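You operate a simulated robot arm through the tools that you are given. There is no shell and no other tool.

Carry out the task below with a simulated robot arm. There is one attempt and no reset: what you move stays moved.

## Task
One heater stays cold: find it, reset it and start the middle machine.
Fine: main switch on, desk valve lever to open, press only that zone's reset button, start once the ready lamp is lit. Hands out of the turret and off hot parts, other controls stay.
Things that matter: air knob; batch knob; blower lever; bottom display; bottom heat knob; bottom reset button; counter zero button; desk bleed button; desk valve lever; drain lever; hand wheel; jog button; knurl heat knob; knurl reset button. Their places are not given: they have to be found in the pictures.

It is judged by the outcome, as a careful person would: the job done as asked, and still so three seconds after it is handed in. It fails if anything else is knocked over, pushed out of place, dropped, spilled or broken.

## Robot
A 6-joint arm with a two-finger gripper, fixed in place. Base frame: the origin is on the floor under the middle of its stand, x ahead of it, y to its left, z up. Lengths are in m, angles in rad, forces in N, time in s.
It reaches about 1.572 m from its shoulder. Its first joint turns from -2.897 to 2.897 rad. Payload 2.45 kg.
The tool frame sits at the grasp point between the pads (the TCP): z along the fingers, y along the line on which they close. The tips reach 0.02 m beyond it. The gripper opens to 0.14 m; its body begins 0.168 m behind the TCP.
Orientation is that of the tool frame in the base frame, as a unit quaternion [x, y, z, w]. With the fingers straight down and closing along the base's y, the tool's x points along the base's -x, its y along +y and its z along -z.

## Interface
- The arm moves only by the tool servo_tool. Its argument "steps" is a list of rows, each a list of 7 numbers: the shift along the tool's x, y, z in units of 400 mm (1.0 is 400 mm), then the turn, a rotation vector about the tool's x, y, z in units of 180 degrees (1.0 is 180 degrees), then the finger opening in cm, from 0 to 14. In form: [[x, y, z, ax, ay, az, gripper], ...]. A call has 1 to 20 rows; each row is the pose to reach, as a shift and turn from the pose commanded when the call began, along the tool's axes at that moment. A call with a number of a shift or a turn outside -1 to 1 is refused whole. A row lasts 0.2 s, in which the tool goes at most 0.05 m and 0.15 rad; a call with a longer step from one row to the next is refused whole, and so is a gripper value outside its range. Where a pose cannot be reached the arm comes as near as it can. A force on the tool above 50 N (or 10 N above the force at the start of the call, whichever is more), or a blocked arm, ends the call early, and 0.2 s more pass. The fingers move at their own pace (about 0.045 m/s each) and stop on an object; they squeeze with about 27 N. The grip force told is the motor's: it shows also when the fingers shut on nothing. Time passes only in rows, and 0.2 s behind the last, so rows that repeat a pose let the fingers close. It gives the time, the measured TCP pose, the force on the tool (base axes), the opening and the grip force at its end, in the units of the frame above (readings bear some noise), with the torque about the TCP (base axes, N m) and any sound that the robot's microphone picked up.
- Cameras (640 x 400 px; columns grow to the right, rows downward): "scene" is fixed at [0.0495, -0.4996, 1.6647]; the picture's right is [0.68, -0.73, 0.00], its down [-0.41, -0.39, -0.82] and it looks along [0.60, 0.56, -0.57] (base axes); focal length 369 px, centre (320, 200). "wrist" rides on the gripper at [0.078, 0.011, -0.209] in the tool frame; the picture's right is [-0.14, 0.99, 0.00], its down [-0.92, -0.13, -0.37] and it looks along [-0.37, -0.05, 0.93] (tool axes); focal length 280 px, centre (320, 200).
- get_image(camera): a new picture of that camera. It takes no simulated time.
- probe_pixels(camera, pixels): for up to 12 pixels [column, row] of the newest picture of that camera ("zoom" is the newest enlarged one), the place [x, y, z] in the base frame of the surface seen there, good to about 0.003 m. It takes no simulated time.
- enlarge(camera, box): a new picture of the part [left, top, right, bottom] of that camera's present view, enlarged. It takes no simulated time.
- job_done(): hands the job in; it is judged then, once.

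Leave the gripper open and the arm clear of the work at the hand-in unless told otherwise.

The tools are called after ">>>" as a command line: name --pt "numbers of a row" for each row, then --argument value for the rest, lists and objects as JSON in quotes. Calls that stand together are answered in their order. servo_tool: Moves the arm, as the interface text tells. Its arguments: {"type":"object","properties":{"steps":{"type":"array"}},"required":["steps"]} The other tools are called the same way: get_image (camera) takes a picture; probe_pixels (camera, pixels) gives the place of the surface under pixels of a picture; enlarge (camera, box) takes an enlarged picture of a part of a camera's view; job_done () hands the job in.

At the start:

```text
t: 0.0
tcp_pos: [0.6029, 0.4199, 1.2052]
orientation: [-0.001, 1.0, 0.0, 0.0]
wrist_force: [0.2, -0.5, 0.4]
moment: [0.03, -0.01, -0.01]
width: 0.14
gripper_force: 0.0
```

scene: 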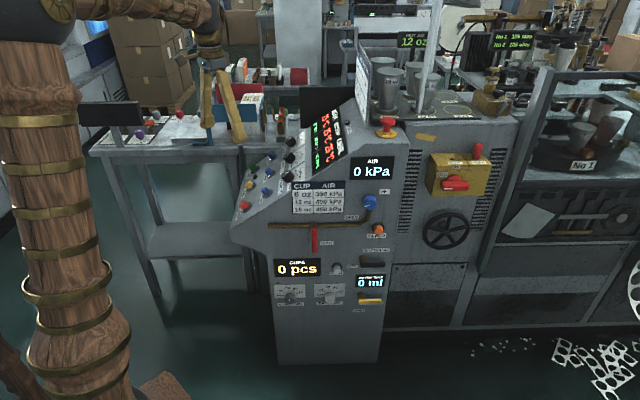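
wrist: 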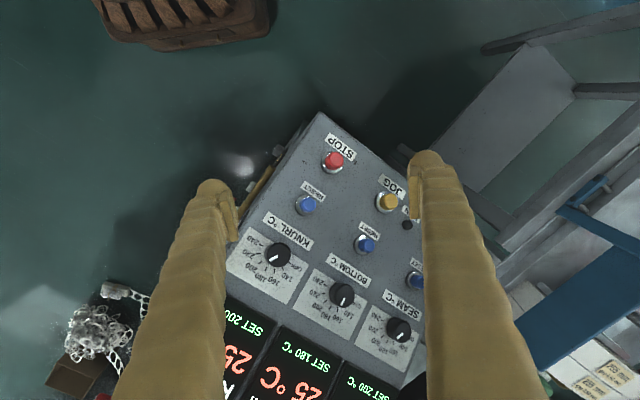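

I see a control desk with displays, heat knobs and reset buttons, a yellow box with a red lever on the machine, and a side panel. I'll enlarge several parts of the scene and wrist views before moving anything.

>>> enlarge --camera "scene" --box '[220, 80, 420, 205]'

>>> enlarge --camera "scene" --box '[240, 190, 420, 320]'

>>> enlarge --camera "scene" --box '[350, 100, 530, 280]'

>>> enlarge --camera "wrist" --box '[200, 100, 460, 400]'

```text
3.20 times, centred on (320, 142) of scene
```

zoom: 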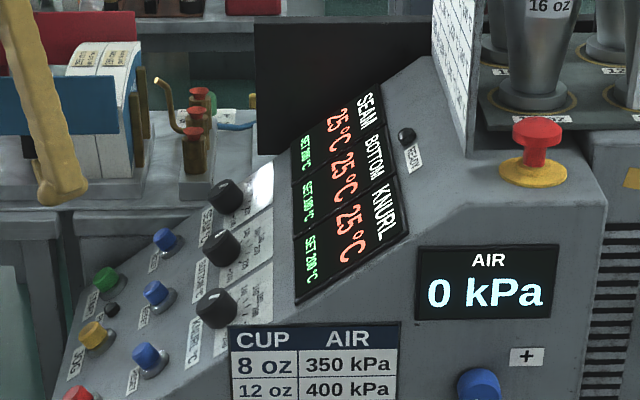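

```text
3.08 times, centred on (330, 255) of scene
```

zoom: 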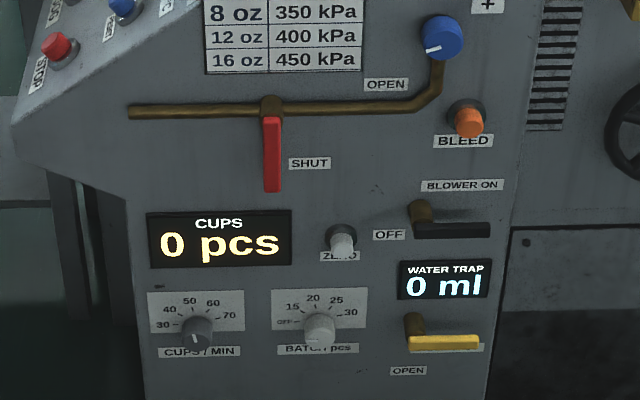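

```text
2.22 times, centred on (440, 190) of scene
```

zoom: 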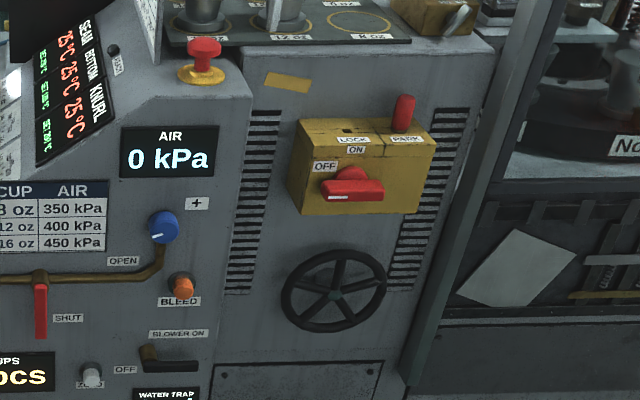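

```text
1.33 times, centred on (330, 250) of wrist
```

zoom: 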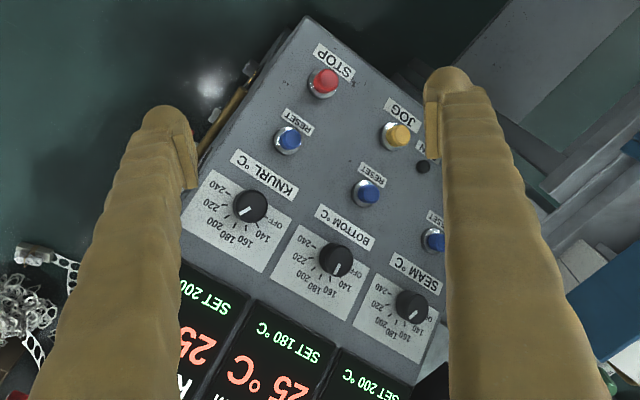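

I'll look closer at the main switch box, the emergency stop, the desk's upper part, and the machines in the background.

>>> enlarge --camera "scene" --box '[415, 135, 505, 205]'

>>> enlarge --camera "scene" --box '[360, 0, 540, 120]'

>>> enlarge --camera "scene" --box '[80, 60, 300, 220]'

>>> enlarge --camera "scene" --box '[460, 0, 640, 200]'

>>> enlarge --camera "scene" --box '[230, 130, 310, 220]'

```text
5.71 times, centred on (460, 170) of scene
```

zoom: 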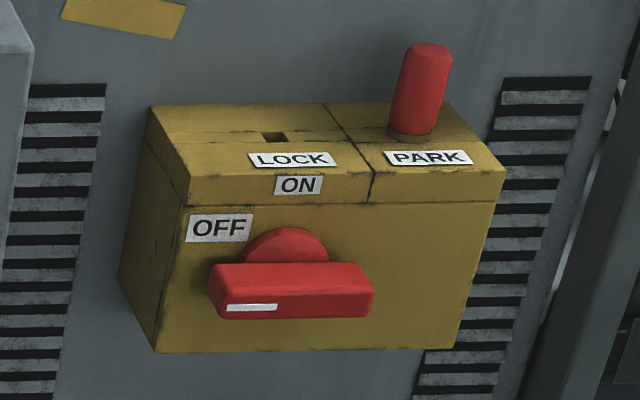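

```text
3.33 times, centred on (450, 60) of scene
```

zoom: 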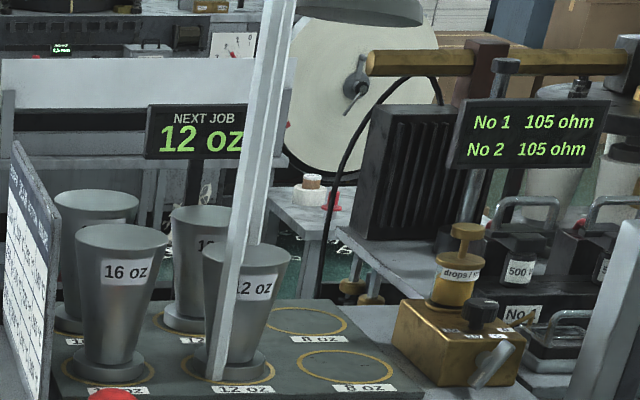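

```text
2.50 times, centred on (190, 140) of scene
```

zoom: 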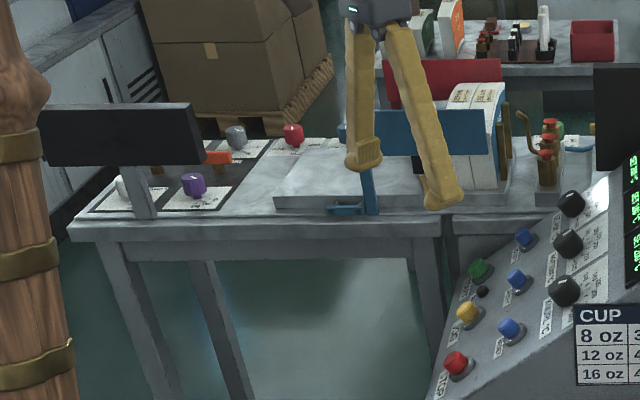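

```text
2.00 times, centred on (550, 100) of scene
```

zoom: 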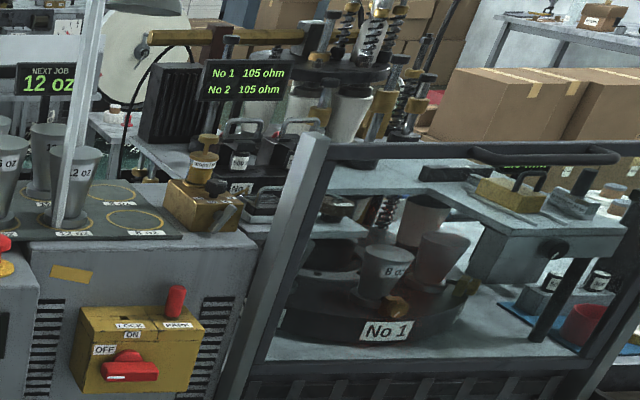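

```text
4.44 times, centred on (270, 175) of scene
```

zoom: 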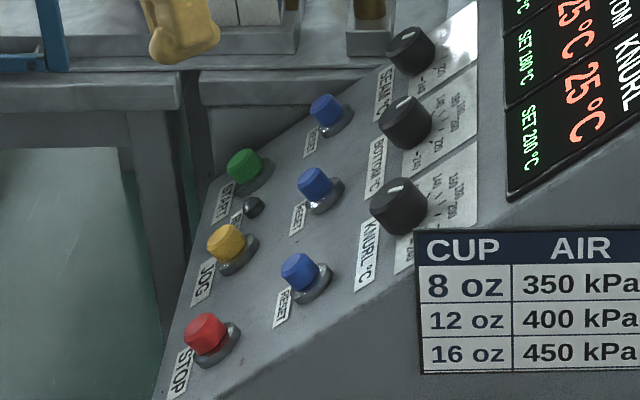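

The last zoom shows STOP, JOG, START and the three RESET buttons, with the READY lamp on the desk's upper part. I'll probe the positions of the buttons and the panel around them.

>>> probe_pixels --camera "zoom" --pixels '[[240, 163], [225, 238], [204, 330], [325, 108], [314, 182], [298, 268], [270, 200], [265, 250], [340, 270], [230, 310], [354, 170], [250, 208]]'

```text
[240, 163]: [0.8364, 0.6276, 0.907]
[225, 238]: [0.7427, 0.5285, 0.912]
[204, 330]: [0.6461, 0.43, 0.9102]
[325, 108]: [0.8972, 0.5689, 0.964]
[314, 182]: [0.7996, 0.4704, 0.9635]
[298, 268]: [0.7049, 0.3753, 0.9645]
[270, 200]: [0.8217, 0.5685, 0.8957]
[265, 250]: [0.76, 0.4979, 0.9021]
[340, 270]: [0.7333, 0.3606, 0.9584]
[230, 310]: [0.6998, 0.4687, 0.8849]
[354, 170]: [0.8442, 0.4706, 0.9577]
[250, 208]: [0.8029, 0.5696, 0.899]
```

Next I'll probe the side panel with the valve lever, bleed, air knob and displays.

>>> enlarge --camera "scene" --box '[260, 185, 400, 275]'

```text
4.44 times, centred on (330, 230) of scene
```

zoom: 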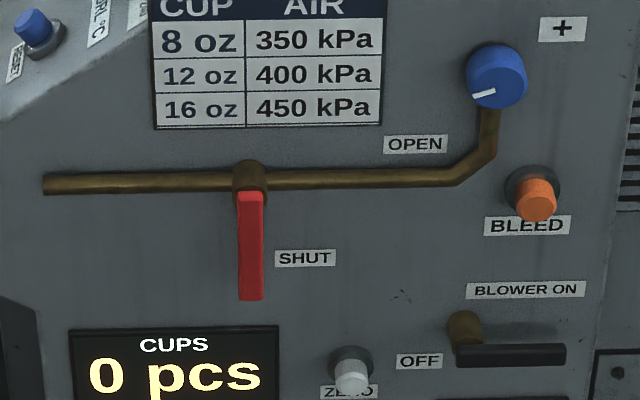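

The valve lever hangs down (SHUT); its pivot is near (248,178) and its tip near (250,297), with OPEN to the right along the pipe. I'll probe them.

>>> probe_pixels --camera "zoom" --pixels '[[248, 172], [250, 200], [250, 250], [250, 292], [240, 250], [259, 250], [200, 250], [350, 220], [120, 183], [350, 180], [536, 192], [495, 75]]'

>>> enlarge --camera "scene" --box '[415, 135, 505, 205]'

```text
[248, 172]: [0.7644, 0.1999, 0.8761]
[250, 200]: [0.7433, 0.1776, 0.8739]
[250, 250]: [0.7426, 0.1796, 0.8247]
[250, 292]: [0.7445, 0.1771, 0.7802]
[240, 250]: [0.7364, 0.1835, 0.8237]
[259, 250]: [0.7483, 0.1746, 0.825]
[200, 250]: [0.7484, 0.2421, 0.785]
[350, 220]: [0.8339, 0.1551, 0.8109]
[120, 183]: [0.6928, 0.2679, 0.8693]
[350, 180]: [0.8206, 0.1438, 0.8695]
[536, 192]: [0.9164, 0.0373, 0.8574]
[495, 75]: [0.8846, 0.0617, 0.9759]
```

```text
5.71 times, centred on (460, 170) of scene
```

zoom: 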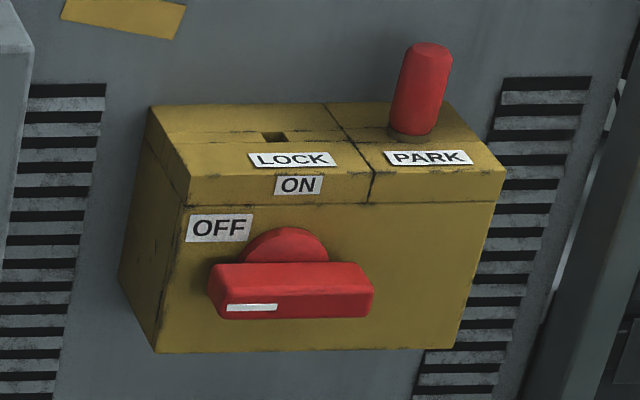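

The main switch handle is a red bar with a white mark on its left end, pointing to OFF; ON is above. The pin is in PARK, so the LOCK hole is empty. I'll probe the handle and box.

>>> probe_pixels --camera "zoom" --pixels '[[215, 290], [290, 290], [368, 292], [290, 268], [290, 312], [285, 240], [200, 330], [430, 330], [250, 308], [290, 235], [430, 90], [298, 185]]'

>>> enlarge --camera "scene" --box '[300, 100, 420, 180]'

```text
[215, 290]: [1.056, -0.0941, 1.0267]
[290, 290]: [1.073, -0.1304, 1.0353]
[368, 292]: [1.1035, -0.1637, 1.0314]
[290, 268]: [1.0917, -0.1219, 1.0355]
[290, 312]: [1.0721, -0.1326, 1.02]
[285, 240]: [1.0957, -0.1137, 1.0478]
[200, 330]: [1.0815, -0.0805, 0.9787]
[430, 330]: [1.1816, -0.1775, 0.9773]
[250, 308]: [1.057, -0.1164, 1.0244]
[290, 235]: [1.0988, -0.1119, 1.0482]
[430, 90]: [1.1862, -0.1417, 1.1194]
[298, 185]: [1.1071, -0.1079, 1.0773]
```

```text
5.00 times, centred on (360, 140) of scene
```

zoom: 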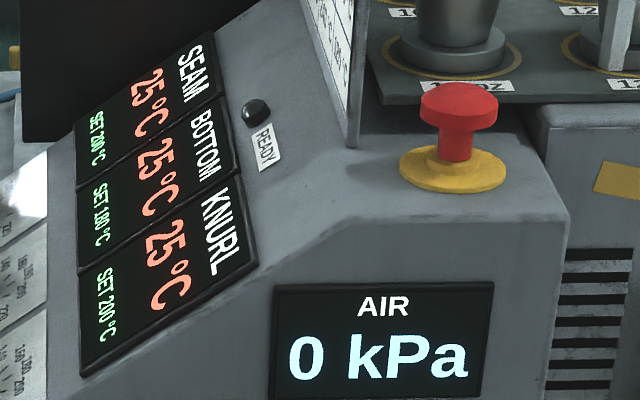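

The emergency stop on the console top appears raised, and the READY lamp near zoom (255,112) is dark. I'll probe the lamp, E-stop and console top for clearance.

>>> probe_pixels --camera "zoom" --pixels '[[255, 112], [458, 95], [452, 175], [560, 235], [90, 60], [200, 60], [350, 120], [280, 290], [140, 370], [215, 230], [155, 265], [105, 300]]'

>>> probe_pixels --camera "scene" --pixels '[[445, 230], [480, 152], [330, 88], [305, 90], [363, 30], [425, 50], [433, 10], [492, 92], [545, 80], [380, 300], [337, 268], [371, 232]]'

```text
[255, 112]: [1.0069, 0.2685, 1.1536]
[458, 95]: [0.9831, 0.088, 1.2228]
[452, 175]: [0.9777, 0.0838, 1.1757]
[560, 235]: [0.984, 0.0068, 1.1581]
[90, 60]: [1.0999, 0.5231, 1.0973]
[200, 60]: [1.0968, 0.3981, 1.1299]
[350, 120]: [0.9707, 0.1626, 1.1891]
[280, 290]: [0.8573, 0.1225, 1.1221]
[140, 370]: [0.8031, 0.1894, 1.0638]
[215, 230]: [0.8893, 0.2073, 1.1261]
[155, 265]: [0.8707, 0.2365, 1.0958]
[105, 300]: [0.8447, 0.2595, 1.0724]
```

```text
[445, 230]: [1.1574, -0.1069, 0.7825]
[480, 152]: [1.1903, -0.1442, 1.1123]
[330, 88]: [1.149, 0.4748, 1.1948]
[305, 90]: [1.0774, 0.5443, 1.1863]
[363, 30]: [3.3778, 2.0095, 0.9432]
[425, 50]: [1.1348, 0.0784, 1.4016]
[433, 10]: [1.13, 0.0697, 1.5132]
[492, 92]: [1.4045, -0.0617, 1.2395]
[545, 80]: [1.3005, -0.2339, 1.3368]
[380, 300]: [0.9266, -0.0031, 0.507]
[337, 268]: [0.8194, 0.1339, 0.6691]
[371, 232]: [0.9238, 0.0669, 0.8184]
```

Everything on the side face lies behind the plane x+y≈0.99, and the tool starts over the desk's front. I'll back straight away from the console and up a little, narrowing the fingers to 6 cm.

>>> servo_tool --pt "0.06 -0.06 -0.02 0 0 0 6" --pt "0.12 -0.12 -0.04 0 0 0 6" --pt "0.18 -0.18 -0.06 0 0 0 6" --pt "0.24 -0.24 -0.08 0 0 0 6" --pt "0.3 -0.3 -0.1 0 0 0 6" --pt "0.36 -0.36 -0.12 0 0 0 6" --pt "0.42 -0.42 -0.14 0 0 0 6"

```text
t: 1.6
tcp_pos: [0.4323, 0.2526, 1.2612]
orientation: [0.0, 1.0, 0.0, -0.001]
wrist_force: [0.7, 0.5, -0.4]
moment: [-0.01, 0.03, -0.03]
width: 0.0602
gripper_force: 0.1
```

Clear of the console. Now I'll turn the fingers to point horizontally at the side panel (along [0.707, 0.707, 0]) while sliding toward the front of the main switch, staying well off the panel.

>>> servo_tool --pt "-0.0473 -0.0629 0.0109 -0.0337 -0.01396 0.01396 6" --pt "-0.0946 -0.1257 0.0218 -0.0674 -0.0279 0.0279 6" --pt "-0.142 -0.1886 0.0327 -0.1011 -0.0419 0.0419 6" --pt "-0.1893 -0.2514 0.0436 -0.1348 -0.0558 0.0558 6" --pt "-0.2366 -0.3143 0.0545 -0.1685 -0.0698 0.0698 6" --pt "-0.2839 -0.3771 0.0654 -0.2022 -0.0837 0.0837 6" --pt "-0.3313 -0.44 0.0763 -0.2359 -0.0977 0.0977 6" --pt "-0.3786 -0.5029 0.0871 -0.2696 -0.1117 0.1117 6" --pt "-0.4259 -0.5657 0.098 -0.3033 -0.1256 0.1256 6" --pt "-0.4732 -0.6286 0.1089 -0.337 -0.1396 0.1396 6" --pt "-0.5206 -0.6914 0.1198 -0.3707 -0.1535 0.1535 6" --pt "-0.5679 -0.7543 0.1307 -0.4044 -0.1675 0.1675 6" --pt "-0.6152 -0.8171 0.1416 -0.4381 -0.1814 0.1814 6" --pt "-0.6625 -0.88 0.1525 -0.4718 -0.1954 0.1954 6"

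>>> get_image --camera "wrist"

>>> get_image --camera "scene"

```text
t: 4.6
tcp_pos: [0.6998, -0.1008, 1.1999]
orientation: [0.27, 0.653, 0.654, 0.271]
wrist_force: [-0.5, -0.3, -0.2]
moment: [0.0, 0.02, 0.01]
width: 0.0602
gripper_force: 0.0
```

```text
taken
```

wrist: 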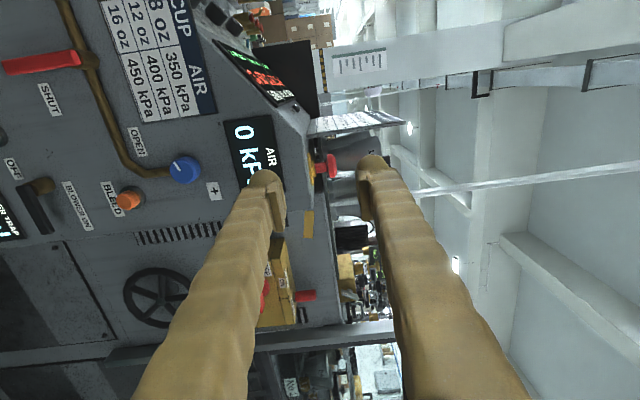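

```text
taken
```

scene: 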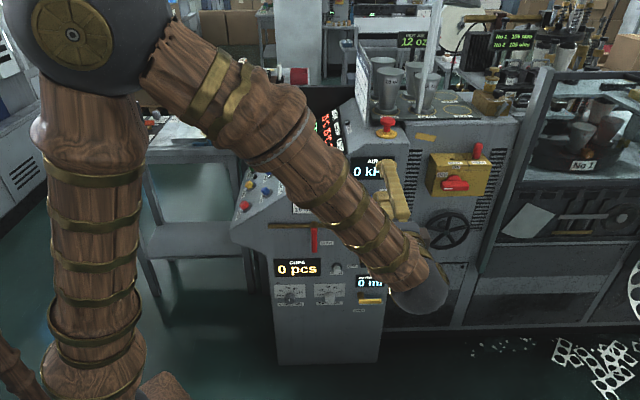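

The tool now points at the panel with its closing line vertical. The main switch is to the right and lower. I'll move to a standoff about 0.17 m in front of the handle.

>>> servo_tool --pt "-0.08 -0.0483 0.0211 0 0 0 6" --pt "-0.16 -0.0967 0.0422 0 0 0 6" --pt "-0.24 -0.145 0.0633 0 0 0 6" --pt "-0.32 -0.1933 0.0844 0 0 0 6" --pt "-0.4 -0.2417 0.1056 0 0 0 6" --pt "-0.48 -0.29 0.1267 0 0 0 6" --pt "-0.56 -0.3383 0.1478 0 0 0 6" --pt "-0.64 -0.3867 0.1689 0 0 0 6" --pt "-0.72 -0.435 0.19 0 0 0 6"

>>> get_image --camera "wrist"

>>> get_image --camera "scene"

```text
t: 6.6
tcp_pos: [0.9577, -0.2501, 1.0271]
orientation: [0.27, 0.653, 0.654, 0.27]
wrist_force: [-0.5, 0.2, 0.9]
moment: [-0.04, 0.04, -0.02]
width: 0.0601
gripper_force: 0.1
```

```text
taken
```

wrist: 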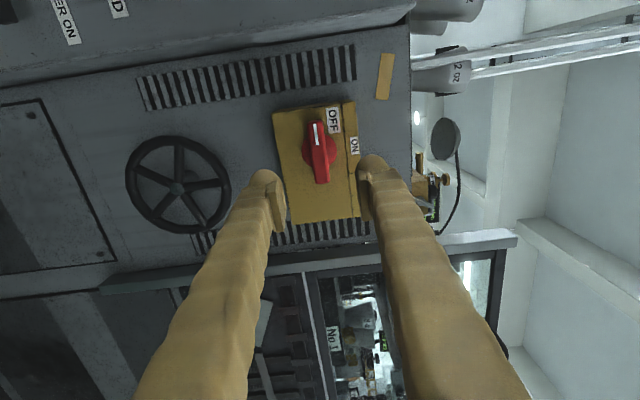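

```text
taken
```

scene: 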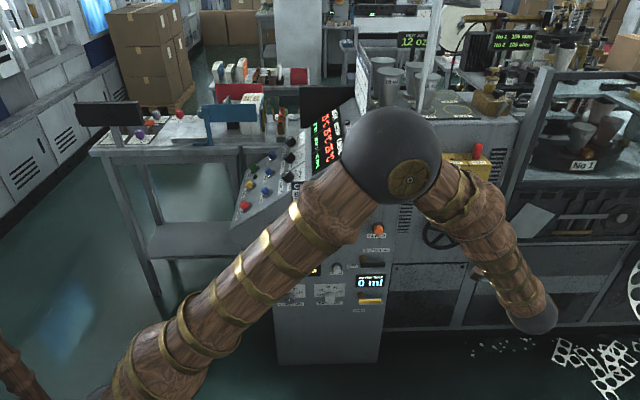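

The wrist view shows the red handle at about (320,150) with its white mark toward OFF. I'll enlarge it and probe its ends.

>>> enlarge --camera "wrist" --box '[260, 90, 380, 230]'

```text
2.86 times, centred on (320, 160) of wrist
```

zoom: 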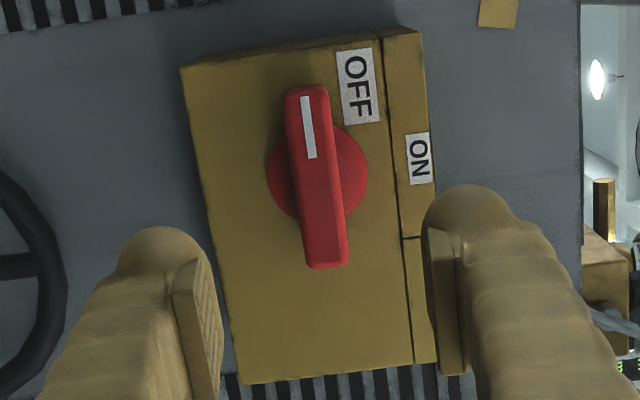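

>>> probe_pixels --camera "zoom" --pixels '[[306, 95], [316, 178], [329, 258], [302, 178], [334, 178], [275, 175], [362, 180], [230, 250], [380, 300], [220, 100], [308, 88], [330, 264]]'

```text
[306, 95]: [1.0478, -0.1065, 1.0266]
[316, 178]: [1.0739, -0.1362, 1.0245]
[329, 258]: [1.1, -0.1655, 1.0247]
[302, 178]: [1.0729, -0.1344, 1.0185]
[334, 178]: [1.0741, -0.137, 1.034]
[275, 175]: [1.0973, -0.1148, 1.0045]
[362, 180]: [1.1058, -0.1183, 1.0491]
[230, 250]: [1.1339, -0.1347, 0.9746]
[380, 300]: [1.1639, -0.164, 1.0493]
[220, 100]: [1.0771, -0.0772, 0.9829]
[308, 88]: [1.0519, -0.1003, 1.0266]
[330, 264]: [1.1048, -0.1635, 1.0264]
```

Handle centre is at about (1.074,-0.136,1.0255), its front face 0.163 m ahead of the TCP along the tool axis, with the hub 0.03 m deeper. I'll advance so the pads straddle the bar, tips stopping short of the box.

>>> servo_tool --pt "-0.0035 -0.004 0.07 0 0 0 6" --pt "-0.0035 -0.004 0.14 0 0 0 6" --pt "-0.0035 -0.004 0.21 0 0 0 6" --pt "-0.0035 -0.004 0.28 0 0 0 6" --pt "-0.0035 -0.004 0.33 0 0 0 6" --pt "-0.0035 -0.004 0.38 0 0 0 6" --pt "-0.0035 -0.004 0.415 0 0 0 6"

>>> get_image --camera "wrist"

```text
t: 8.2
tcp_pos: [1.0762, -0.1339, 1.0251]
orientation: [0.27, 0.653, 0.654, 0.27]
wrist_force: [0.4, -0.3, 0.2]
moment: [0.0, 0.0, 0.01]
width: 0.06
gripper_force: 0.1
```

```text
taken
```

wrist: 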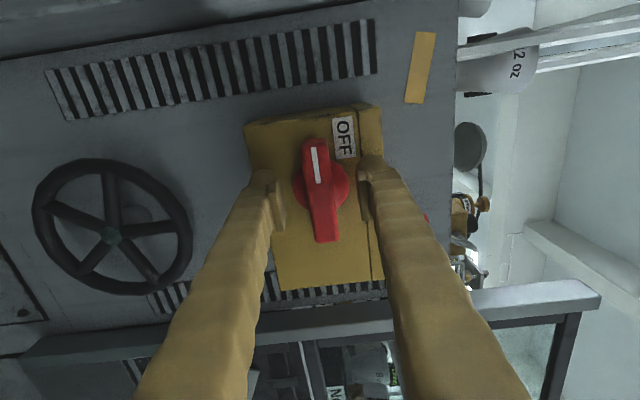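

The fingers straddle the red bar with no contact force. I'll close the fingers on it without moving.

>>> servo_tool --pt "0 0 0 0 0 0 3" --pt "0 0 0 0 0 0 2" --pt "0 0 0 0 0 0 1" --pt "0 0 0 0 0 0 1" --pt "0 0 0 0 0 0 1"

>>> get_image --camera "wrist"

```text
t: 9.4
tcp_pos: [1.0749, -0.1335, 1.0253]
orientation: [0.27, 0.653, 0.653, 0.271]
wrist_force: [2.9, 0.7, 2.7]
moment: [0.01, -0.02, -0.03]
width: 0.021
gripper_force: 45.3
```

```text
taken
```

wrist: 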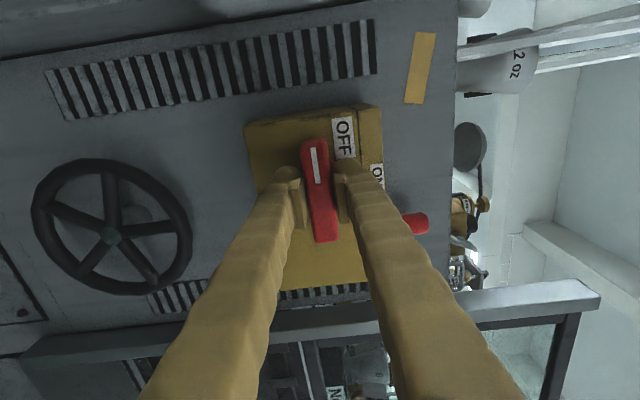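

The bar is gripped (width 21 mm). The mark end is at tool +x (left) and ON is at tool +y (up), so I'll turn +90° about the tool's z; first half of the turn now.

>>> servo_tool --pt "0 0 0 0 0 0.035 1" --pt "0 0 0 0 0 0.07 1" --pt "0 0 0 0 0 0.105 1" --pt "0 0 0 0 0 0.14 1" --pt "0 0 0 0 0 0.175 1" --pt "0 0 0 0 0 0.21 1" --pt "0 0 0 0 0 0.25 1"

>>> get_image --camera "wrist"

```text
t: 10.8
tcp_pos: [1.0756, -0.1348, 1.0288]
orientation: [0.454, 0.539, 0.706, 0.06]
wrist_force: [-11.1, 2.4, 6.9]
moment: [0.21, -0.2, 0.38]
width: 0.0209
gripper_force: 44.7
stopped in row 6: the force on the tool passed its limit at 52 N (the readings are from after the stop); the commanded pose is now the measured one
```

```text
taken
```

wrist: 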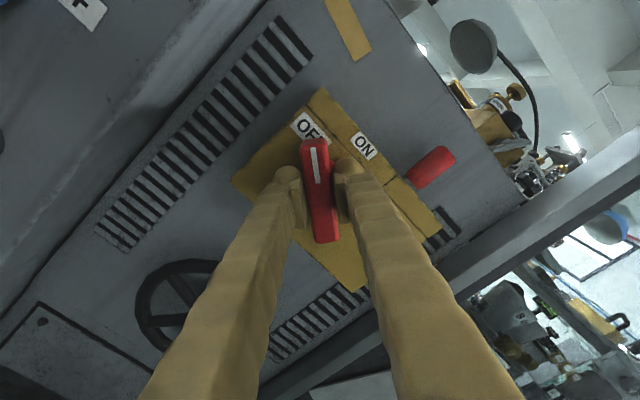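

The handle followed about 35° and then the force limit stopped the turn; the TCP drifted in a way showing the pivot is about 6 mm to the right of my grip. I'll finish the remaining ~55° with the TCP following that arc.

>>> servo_tool --pt "-0.0001 0.0018 0 0 0 0.0379 1" --pt "-0.0004 0.0035 0 0 0 0.0758 1" --pt "-0.001 0.0053 0 0 0 0.1137 1" --pt "-0.0017 0.0069 0 0 0 0.1516 1" --pt "-0.0026 0.0084 0 0 0 0.1894 1" --pt "-0.0037 0.0098 0 0 0 0.2273 1"

>>> get_image --camera "wrist"

```text
t: 12.2
tcp_pos: [1.0777, -0.1366, 1.03]
orientation: [0.615, 0.346, 0.682, -0.191]
wrist_force: [-49.9, 7.3, 3.1]
moment: [0.35, 0.05, 0.55]
width: 0.021
gripper_force: 44.2
```

```text
taken
```

wrist: 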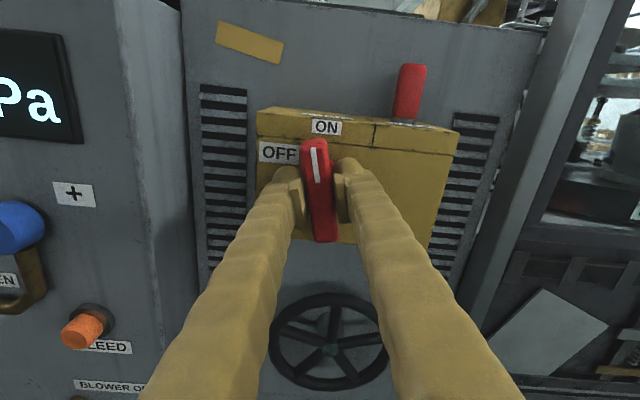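

The handle is at about 76° now, nearly at ON, but the grip is loading sideways. I'll loosen the fingers to let it settle and look.

>>> servo_tool --pt "0 0 0 0 0 0 2.6" --pt "0 0 0 0 0 0 3" --pt "0 0 0 0 0 0 3"

>>> enlarge --camera "wrist" --box '[240, 80, 480, 250]'

>>> get_image --camera "scene"

```text
t: 13.0
tcp_pos: [1.0794, -0.1364, 1.0297]
orientation: [0.615, 0.346, 0.682, -0.191]
wrist_force: [-0.8, 0.0, -0.5]
moment: [0.01, 0.03, -0.01]
width: 0.0299
gripper_force: 0.0
```

```text
2.35 times, centred on (360, 165) of wrist
```

zoom: 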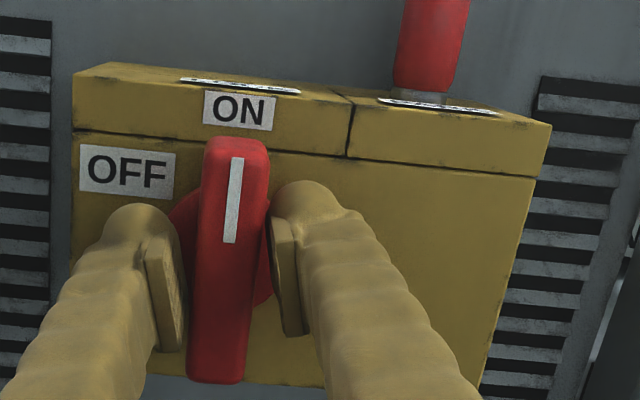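

```text
taken
```

scene: 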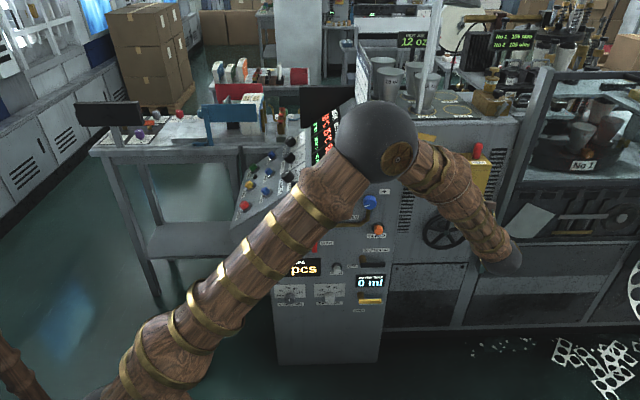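

The fingers are free of load. I'll probe the bar's ends to measure its actual angle.

>>> probe_pixels --camera "zoom" --pixels '[[237, 150], [233, 200], [226, 270], [220, 340], [217, 372], [205, 270], [245, 270], [100, 260], [420, 330]]'

>>> enlarge --camera "scene" --box '[300, 90, 380, 180]'

```text
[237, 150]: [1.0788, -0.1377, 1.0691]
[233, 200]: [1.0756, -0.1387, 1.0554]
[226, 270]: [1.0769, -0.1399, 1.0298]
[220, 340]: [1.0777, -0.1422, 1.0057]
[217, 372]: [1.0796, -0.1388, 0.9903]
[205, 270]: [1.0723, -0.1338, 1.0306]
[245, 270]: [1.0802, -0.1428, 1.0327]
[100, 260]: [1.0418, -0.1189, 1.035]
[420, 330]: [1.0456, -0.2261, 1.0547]
```

```text
4.44 times, centred on (340, 135) of scene
```

zoom: 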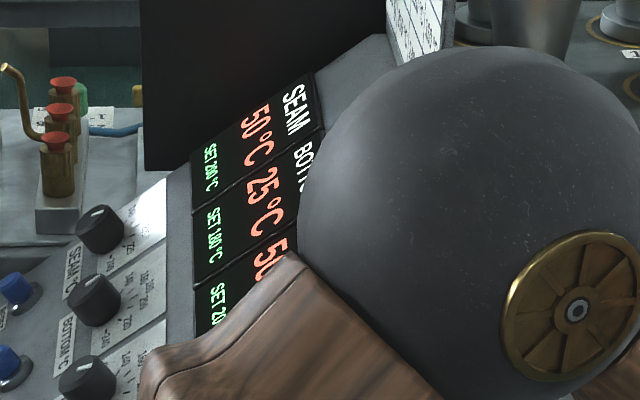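

The bar is now vertical (ends at the same horizontal position, z 1.069 to 0.990), so the main switch is ON. The displays show SEAM 50 °C, BOTTOM 25 °C, KNURL 50 °C. I'll open the fingers and back straight out from the switch, squaring the tool, then look again.

>>> servo_tool --pt "0 0 0 0 0 0 5" --pt "0 0 0 0 0 0 5" --pt "0 0 -0.1 0 0 0 5" --pt "0 0 -0.2 0 0 0 5" --pt "0 0 -0.3 0 0 0.019 5" --pt "0 0 -0.4 0 0 0.038 5" --pt "0 0 -0.5 0 0 0.057 5" --pt "0 0 -0.55 0 0 0.0761 5"

>>> get_image --camera "wrist"

>>> get_image --camera "scene"

```text
t: 14.8
tcp_pos: [0.9227, -0.2942, 1.0255]
orientation: [0.651, 0.27, 0.656, -0.271]
wrist_force: [0.7, -0.4, -0.6]
moment: [0.0, 0.03, 0.0]
width: 0.0498
gripper_force: 0.1
```

```text
taken
```

wrist: 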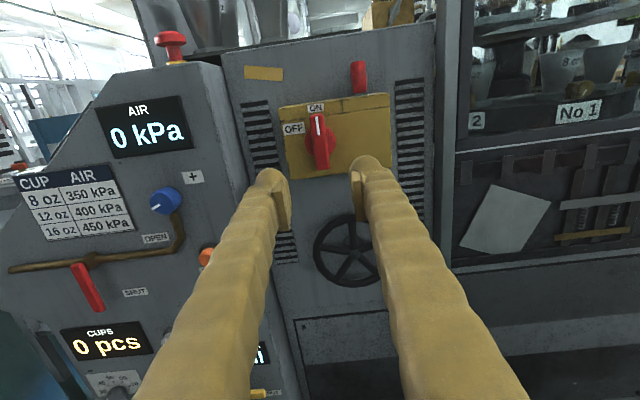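

```text
taken
```

scene: 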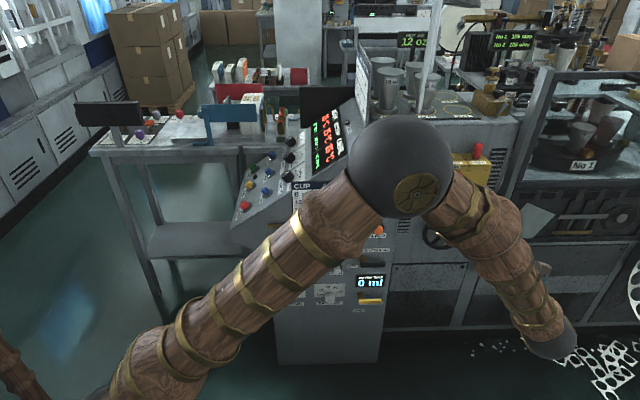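

The switch reads ON and the tool is clear. Next is the desk valve lever at left; I'll slide left and down in front of the panel, staying ~0.25 m off it.

>>> servo_tool --pt "-0.0455 -0.0909 0 0 0 0 5" --pt "-0.0909 -0.1818 0 0 0 0 5" --pt "-0.1364 -0.2727 0 0 0 0 5" --pt "-0.1818 -0.3636 0 0 0 0 5" --pt "-0.2273 -0.4545 0 0 0 0 5" --pt "-0.2727 -0.5455 0 0 0 0 5" --pt "-0.3182 -0.6364 0 0 0 0 5" --pt "-0.3636 -0.7273 0 0 0 0 5" --pt "-0.4091 -0.8182 0 0 0 0 5" --pt "-0.4545 -0.9091 0 0 0 0 5" --pt "-0.5 -1.0 0 0 0 0 5"

>>> get_image --camera "wrist"

>>> get_image --camera "scene"

```text
t: 17.2
tcp_pos: [0.6408, -0.0097, 0.8298]
orientation: [0.651, 0.272, 0.654, -0.271]
wrist_force: [0.5, -0.3, 0.3]
moment: [0.01, 0.01, 0.0]
width: 0.0501
gripper_force: 0.1
```

```text
taken
```

wrist: 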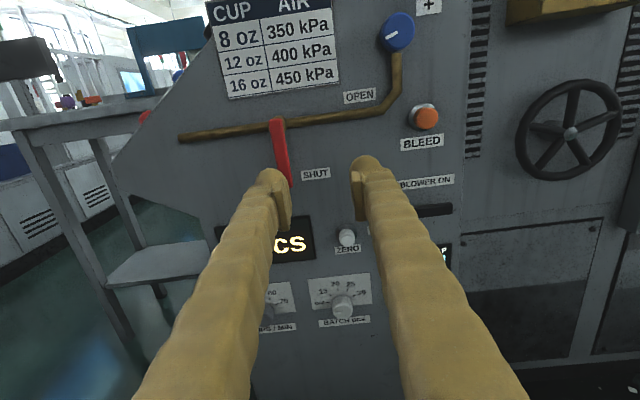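

```text
taken
```

scene: 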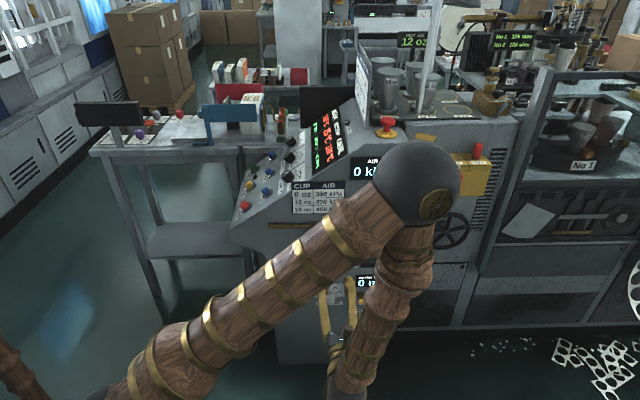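

The lever hangs at wrist pixel (281,150). I'll enlarge and probe it from here.

>>> enlarge --camera "wrist" --box '[220, 90, 380, 190]'

>>> enlarge --camera "scene" --box '[280, 90, 380, 180]'

```text
4.00 times, centred on (300, 140) of wrist
```

zoom: 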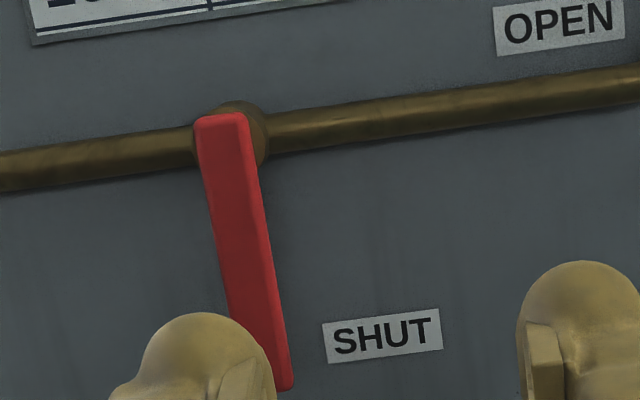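

```text
4.44 times, centred on (330, 135) of scene
```

zoom: 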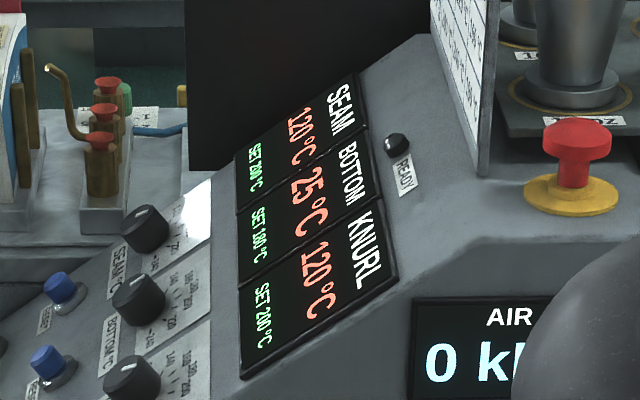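

SEAM 120 °C and KNURL 120 °C are climbing while BOTTOM stays at 25 °C: the bottom zone is the cold one. Now I re-enlarge the wrist view to probe the lever.

>>> enlarge --camera "wrist" --box '[220, 90, 380, 190]'

>>> probe_pixels --camera "zoom" --pixels '[[222, 120], [230, 170], [245, 230], [262, 300], [280, 375], [232, 230], [257, 230], [252, 115], [350, 128], [100, 165], [350, 250], [150, 250]]'

```text
4.00 times, centred on (300, 140) of wrist
```

zoom: 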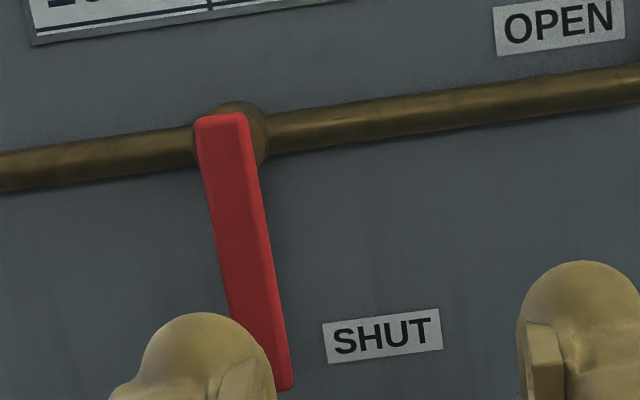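

```text
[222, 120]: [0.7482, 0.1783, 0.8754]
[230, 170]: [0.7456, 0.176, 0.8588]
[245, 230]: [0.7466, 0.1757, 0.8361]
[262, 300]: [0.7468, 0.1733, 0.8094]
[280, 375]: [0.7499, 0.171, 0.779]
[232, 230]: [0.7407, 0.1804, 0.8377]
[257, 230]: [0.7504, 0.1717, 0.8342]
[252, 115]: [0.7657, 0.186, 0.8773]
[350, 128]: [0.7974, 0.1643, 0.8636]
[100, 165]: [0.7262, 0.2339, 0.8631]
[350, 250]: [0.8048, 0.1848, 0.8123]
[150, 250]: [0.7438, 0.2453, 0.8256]
```

Lever centre line is at r≈0.404 along the panel, z 0.877 to 0.774, front face 0.652 from base along the panel normal. I'll line up with its lower half and advance with the fingers straddling it loosely.

>>> servo_tool --pt "-0.0435 -0.0688 0 0 0 0 5" --pt "-0.087 -0.1375 0 0 0 0 5" --pt "-0.087 -0.1375 0.1 0 0 0 5" --pt "-0.087 -0.1375 0.2 0 0 0 5" --pt "-0.087 -0.1375 0.3 0 0 0 5" --pt "-0.087 -0.1375 0.36 0 0 0 5" --pt "-0.087 -0.1375 0.42 0 0 0 5"

>>> get_image --camera "wrist"

```text
t: 18.8
tcp_pos: [0.7244, 0.1494, 0.794]
orientation: [0.652, 0.271, 0.655, -0.27]
wrist_force: [-0.1, -0.3, -0.3]
moment: [0.01, 0.0, 0.01]
width: 0.05
gripper_force: 0.1
out of reach, approached as far as the arm can: row 1, 2, 3, 4
```

```text
taken
```

wrist: 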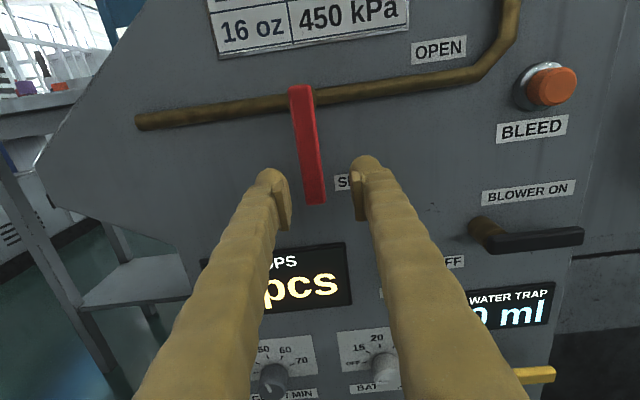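

Fingers now straddle the lever's line just in front of it. I'll advance 27 mm and narrow the fingers to 2.6 cm around it without gripping.

>>> servo_tool --pt "0 -0.002 0.035 0 0 0 5" --pt "0 -0.002 0.0675 0 0 0 5" --pt "0 -0.002 0.0675 0 0 0 3.5" --pt "0 -0.002 0.0675 0 0 0 2.6" --pt "0 -0.002 0.0675 0 0 0 2.6"

>>> enlarge --camera "wrist" --box '[220, 60, 420, 240]'

```text
t: 20.0
tcp_pos: [0.7411, 0.1682, 0.793]
orientation: [0.651, 0.271, 0.655, -0.27]
wrist_force: [0.9, 1.2, -0.5]
moment: [-0.03, 0.0, 0.0]
width: 0.0264
gripper_force: 0.2
```

```text
2.22 times, centred on (320, 150) of wrist
```

zoom: 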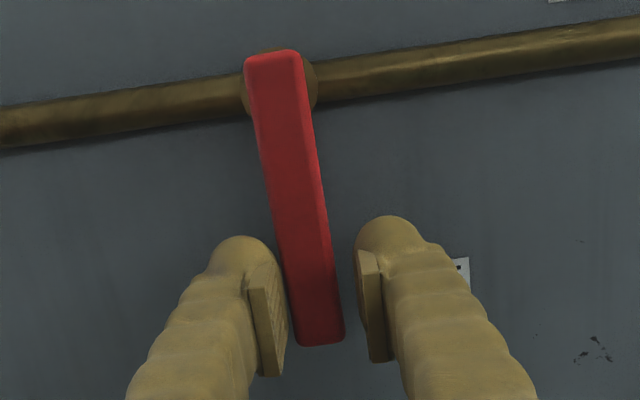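

The lever sits loosely between the pads (pivot ~74 mm above the TCP). I'll sweep it along its arc from down toward the right (OPEN), turning the tool with it; first ~48°.

>>> servo_tool --pt "0.0014 0.0223 0 0 0 -0.0385 2.6" --pt "0.0054 0.0443 0 0 0 -0.0769 2.6" --pt "0.012 0.0656 0 0 0 -0.1154 2.6" --pt "0.0212 0.086 0 0 0 -0.1538 2.6" --pt "0.0327 0.1051 0 0 0 -0.1923 2.6" --pt "0.0465 0.1227 0 0 0 -0.2308 2.6" --pt "0.0623 0.1385 0 0 0 -0.2692 2.6"

>>> get_image --camera "wrist"

```text
t: 21.6
tcp_pos: [0.7786, 0.129, 0.819]
orientation: [0.483, 0.515, 0.708, 0.024]
wrist_force: [-0.1, 0.3, -0.7]
moment: [-0.01, 0.02, 0.01]
width: 0.0269
gripper_force: 0.4
```

```text
taken
```

wrist: 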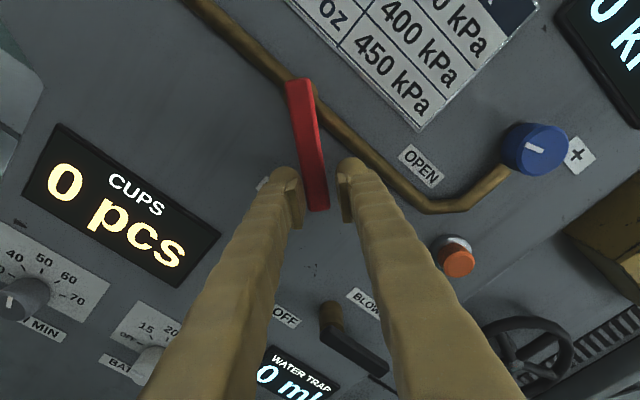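

The lever follows with almost no force. Continuing the arc to horizontal.

>>> servo_tool --pt "0.0014 0.0223 0 0 0 -0.0385 2.6" --pt "0.0054 0.0443 0 0 0 -0.0769 2.6" --pt "0.012 0.0656 0 0 0 -0.1154 2.6" --pt "0.0212 0.086 0 0 0 -0.1538 2.6" --pt "0.0327 0.1051 0 0 0 -0.1923 2.6" --pt "0.0465 0.1227 0 0 0 -0.2308 2.6"

>>> get_image --camera "wrist"

>>> get_image --camera "scene"

```text
t: 23.0
tcp_pos: [0.7917, 0.1158, 0.8681]
orientation: [0.269, 0.653, 0.653, 0.273]
wrist_force: [-0.1, 0.0, 0.2]
moment: [0.0, 0.01, -0.04]
width: 0.0264
gripper_force: 0.1
```

```text
taken
```

wrist: 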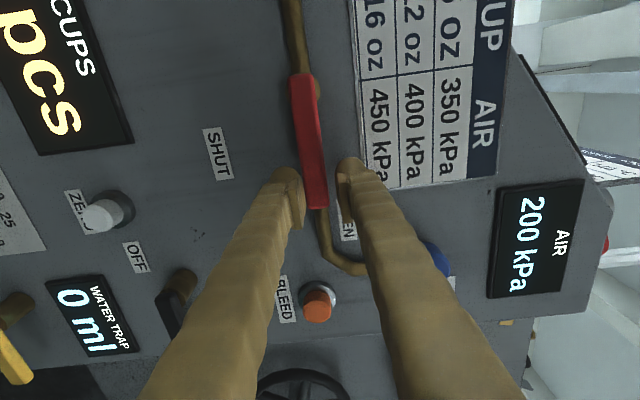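

```text
taken
```

scene: 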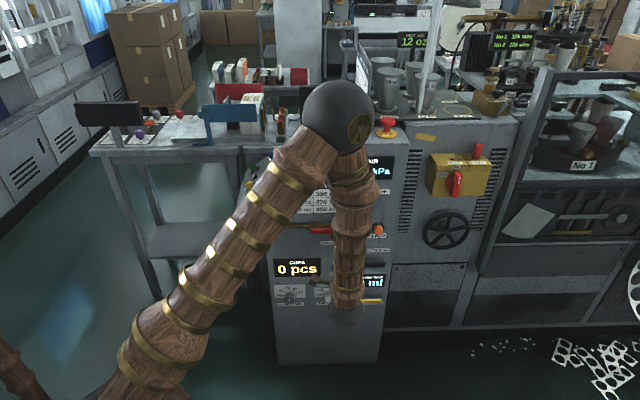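

Air now reads 200 kPa, so the valve is passing air. I'll check whether the lever is fully horizontal.

>>> enlarge --camera "wrist" --box '[230, 50, 410, 230]'

>>> probe_pixels --camera "zoom" --pixels '[[254, 70], [266, 150], [277, 210], [290, 290], [300, 340], [240, 30], [262, 210], [290, 210]]'

```text
2.22 times, centred on (320, 140) of wrist
```

zoom: 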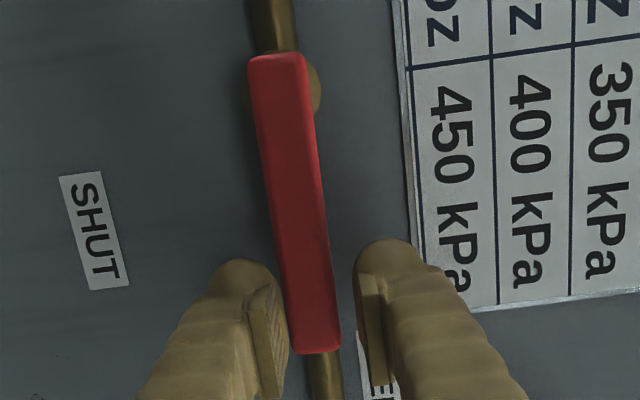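

```text
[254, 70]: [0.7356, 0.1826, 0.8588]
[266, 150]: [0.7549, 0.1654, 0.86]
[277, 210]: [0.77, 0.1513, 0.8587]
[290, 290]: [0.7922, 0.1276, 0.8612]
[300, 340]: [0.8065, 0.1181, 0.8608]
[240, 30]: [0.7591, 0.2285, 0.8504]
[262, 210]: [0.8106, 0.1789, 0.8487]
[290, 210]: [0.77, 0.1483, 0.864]
```

The lever's edge runs level (z 0.859–0.861 along its length), so it is fully at OPEN. I'll open the fingers slightly, back straight out, then rise in front of the panel.

>>> servo_tool --pt "0 0 0 0 0 0 4" --pt "0 0 0 0 0 0 4" --pt "0 0 -0.08 0 0 0 4" --pt "0 0 -0.18 0 0 0 4" --pt "0 0 -0.28 0 0 0 4" --pt "0 0.06 -0.35 0 0 0 4" --pt "0 0.15 -0.4 0 0 0 4" --pt "0 0.26 -0.4 0 0 0 4" --pt "0 0.37 -0.4 0 0 0 4" --pt "0 0.48 -0.4 0 0 0 4" --pt "0 0.59 -0.4 0 0 0 4" --pt "0 0.7 -0.4 0 0 0 4" --pt "0 0.81 -0.4 0 0 0 4" --pt "0 0.92 -0.4 0 0 0 4"

>>> get_image --camera "scene"

>>> get_image --camera "wrist"

```text
t: 26.0
tcp_pos: [0.6781, 0.0026, 1.2344]
orientation: [0.27, 0.652, 0.654, 0.272]
wrist_force: [0.4, 0.1, 0.0]
moment: [0.02, -0.02, 0.0]
width: 0.04
gripper_force: 0.1
```

```text
taken
```

scene: 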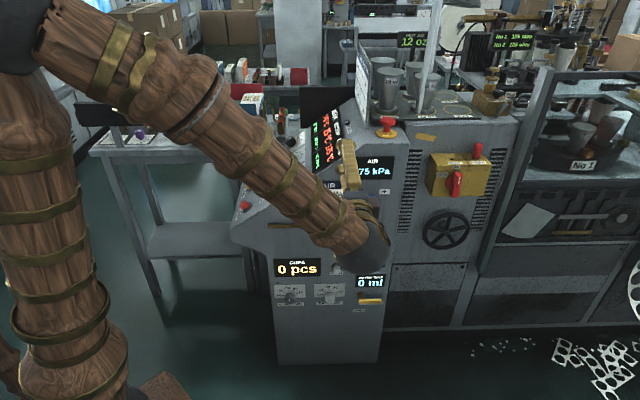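

```text
taken
```

wrist: 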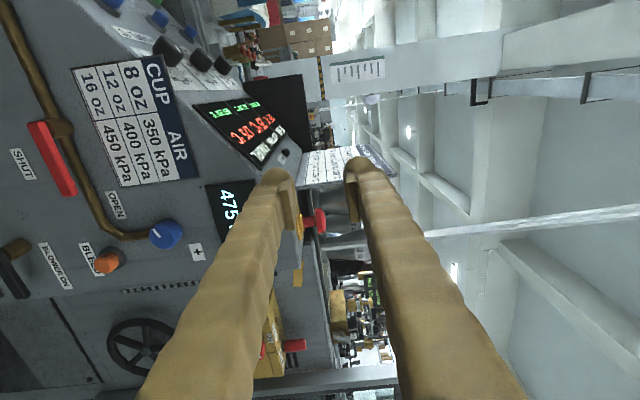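

The lever stays at OPEN, switch at ON. I'll check the readings.

>>> enlarge --camera "scene" --box '[290, 80, 420, 200]'

>>> enlarge --camera "wrist" --box '[180, 80, 320, 260]'

```text
3.33 times, centred on (355, 140) of scene
```

zoom: 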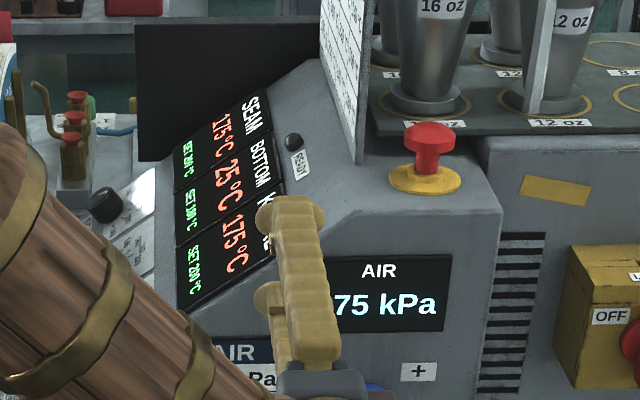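

```text
2.22 times, centred on (250, 170) of wrist
```

zoom: 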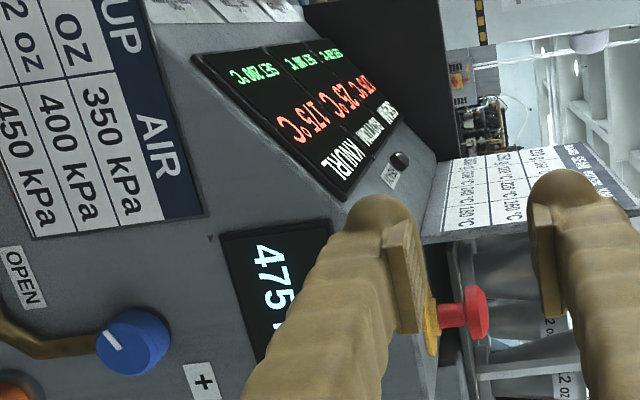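

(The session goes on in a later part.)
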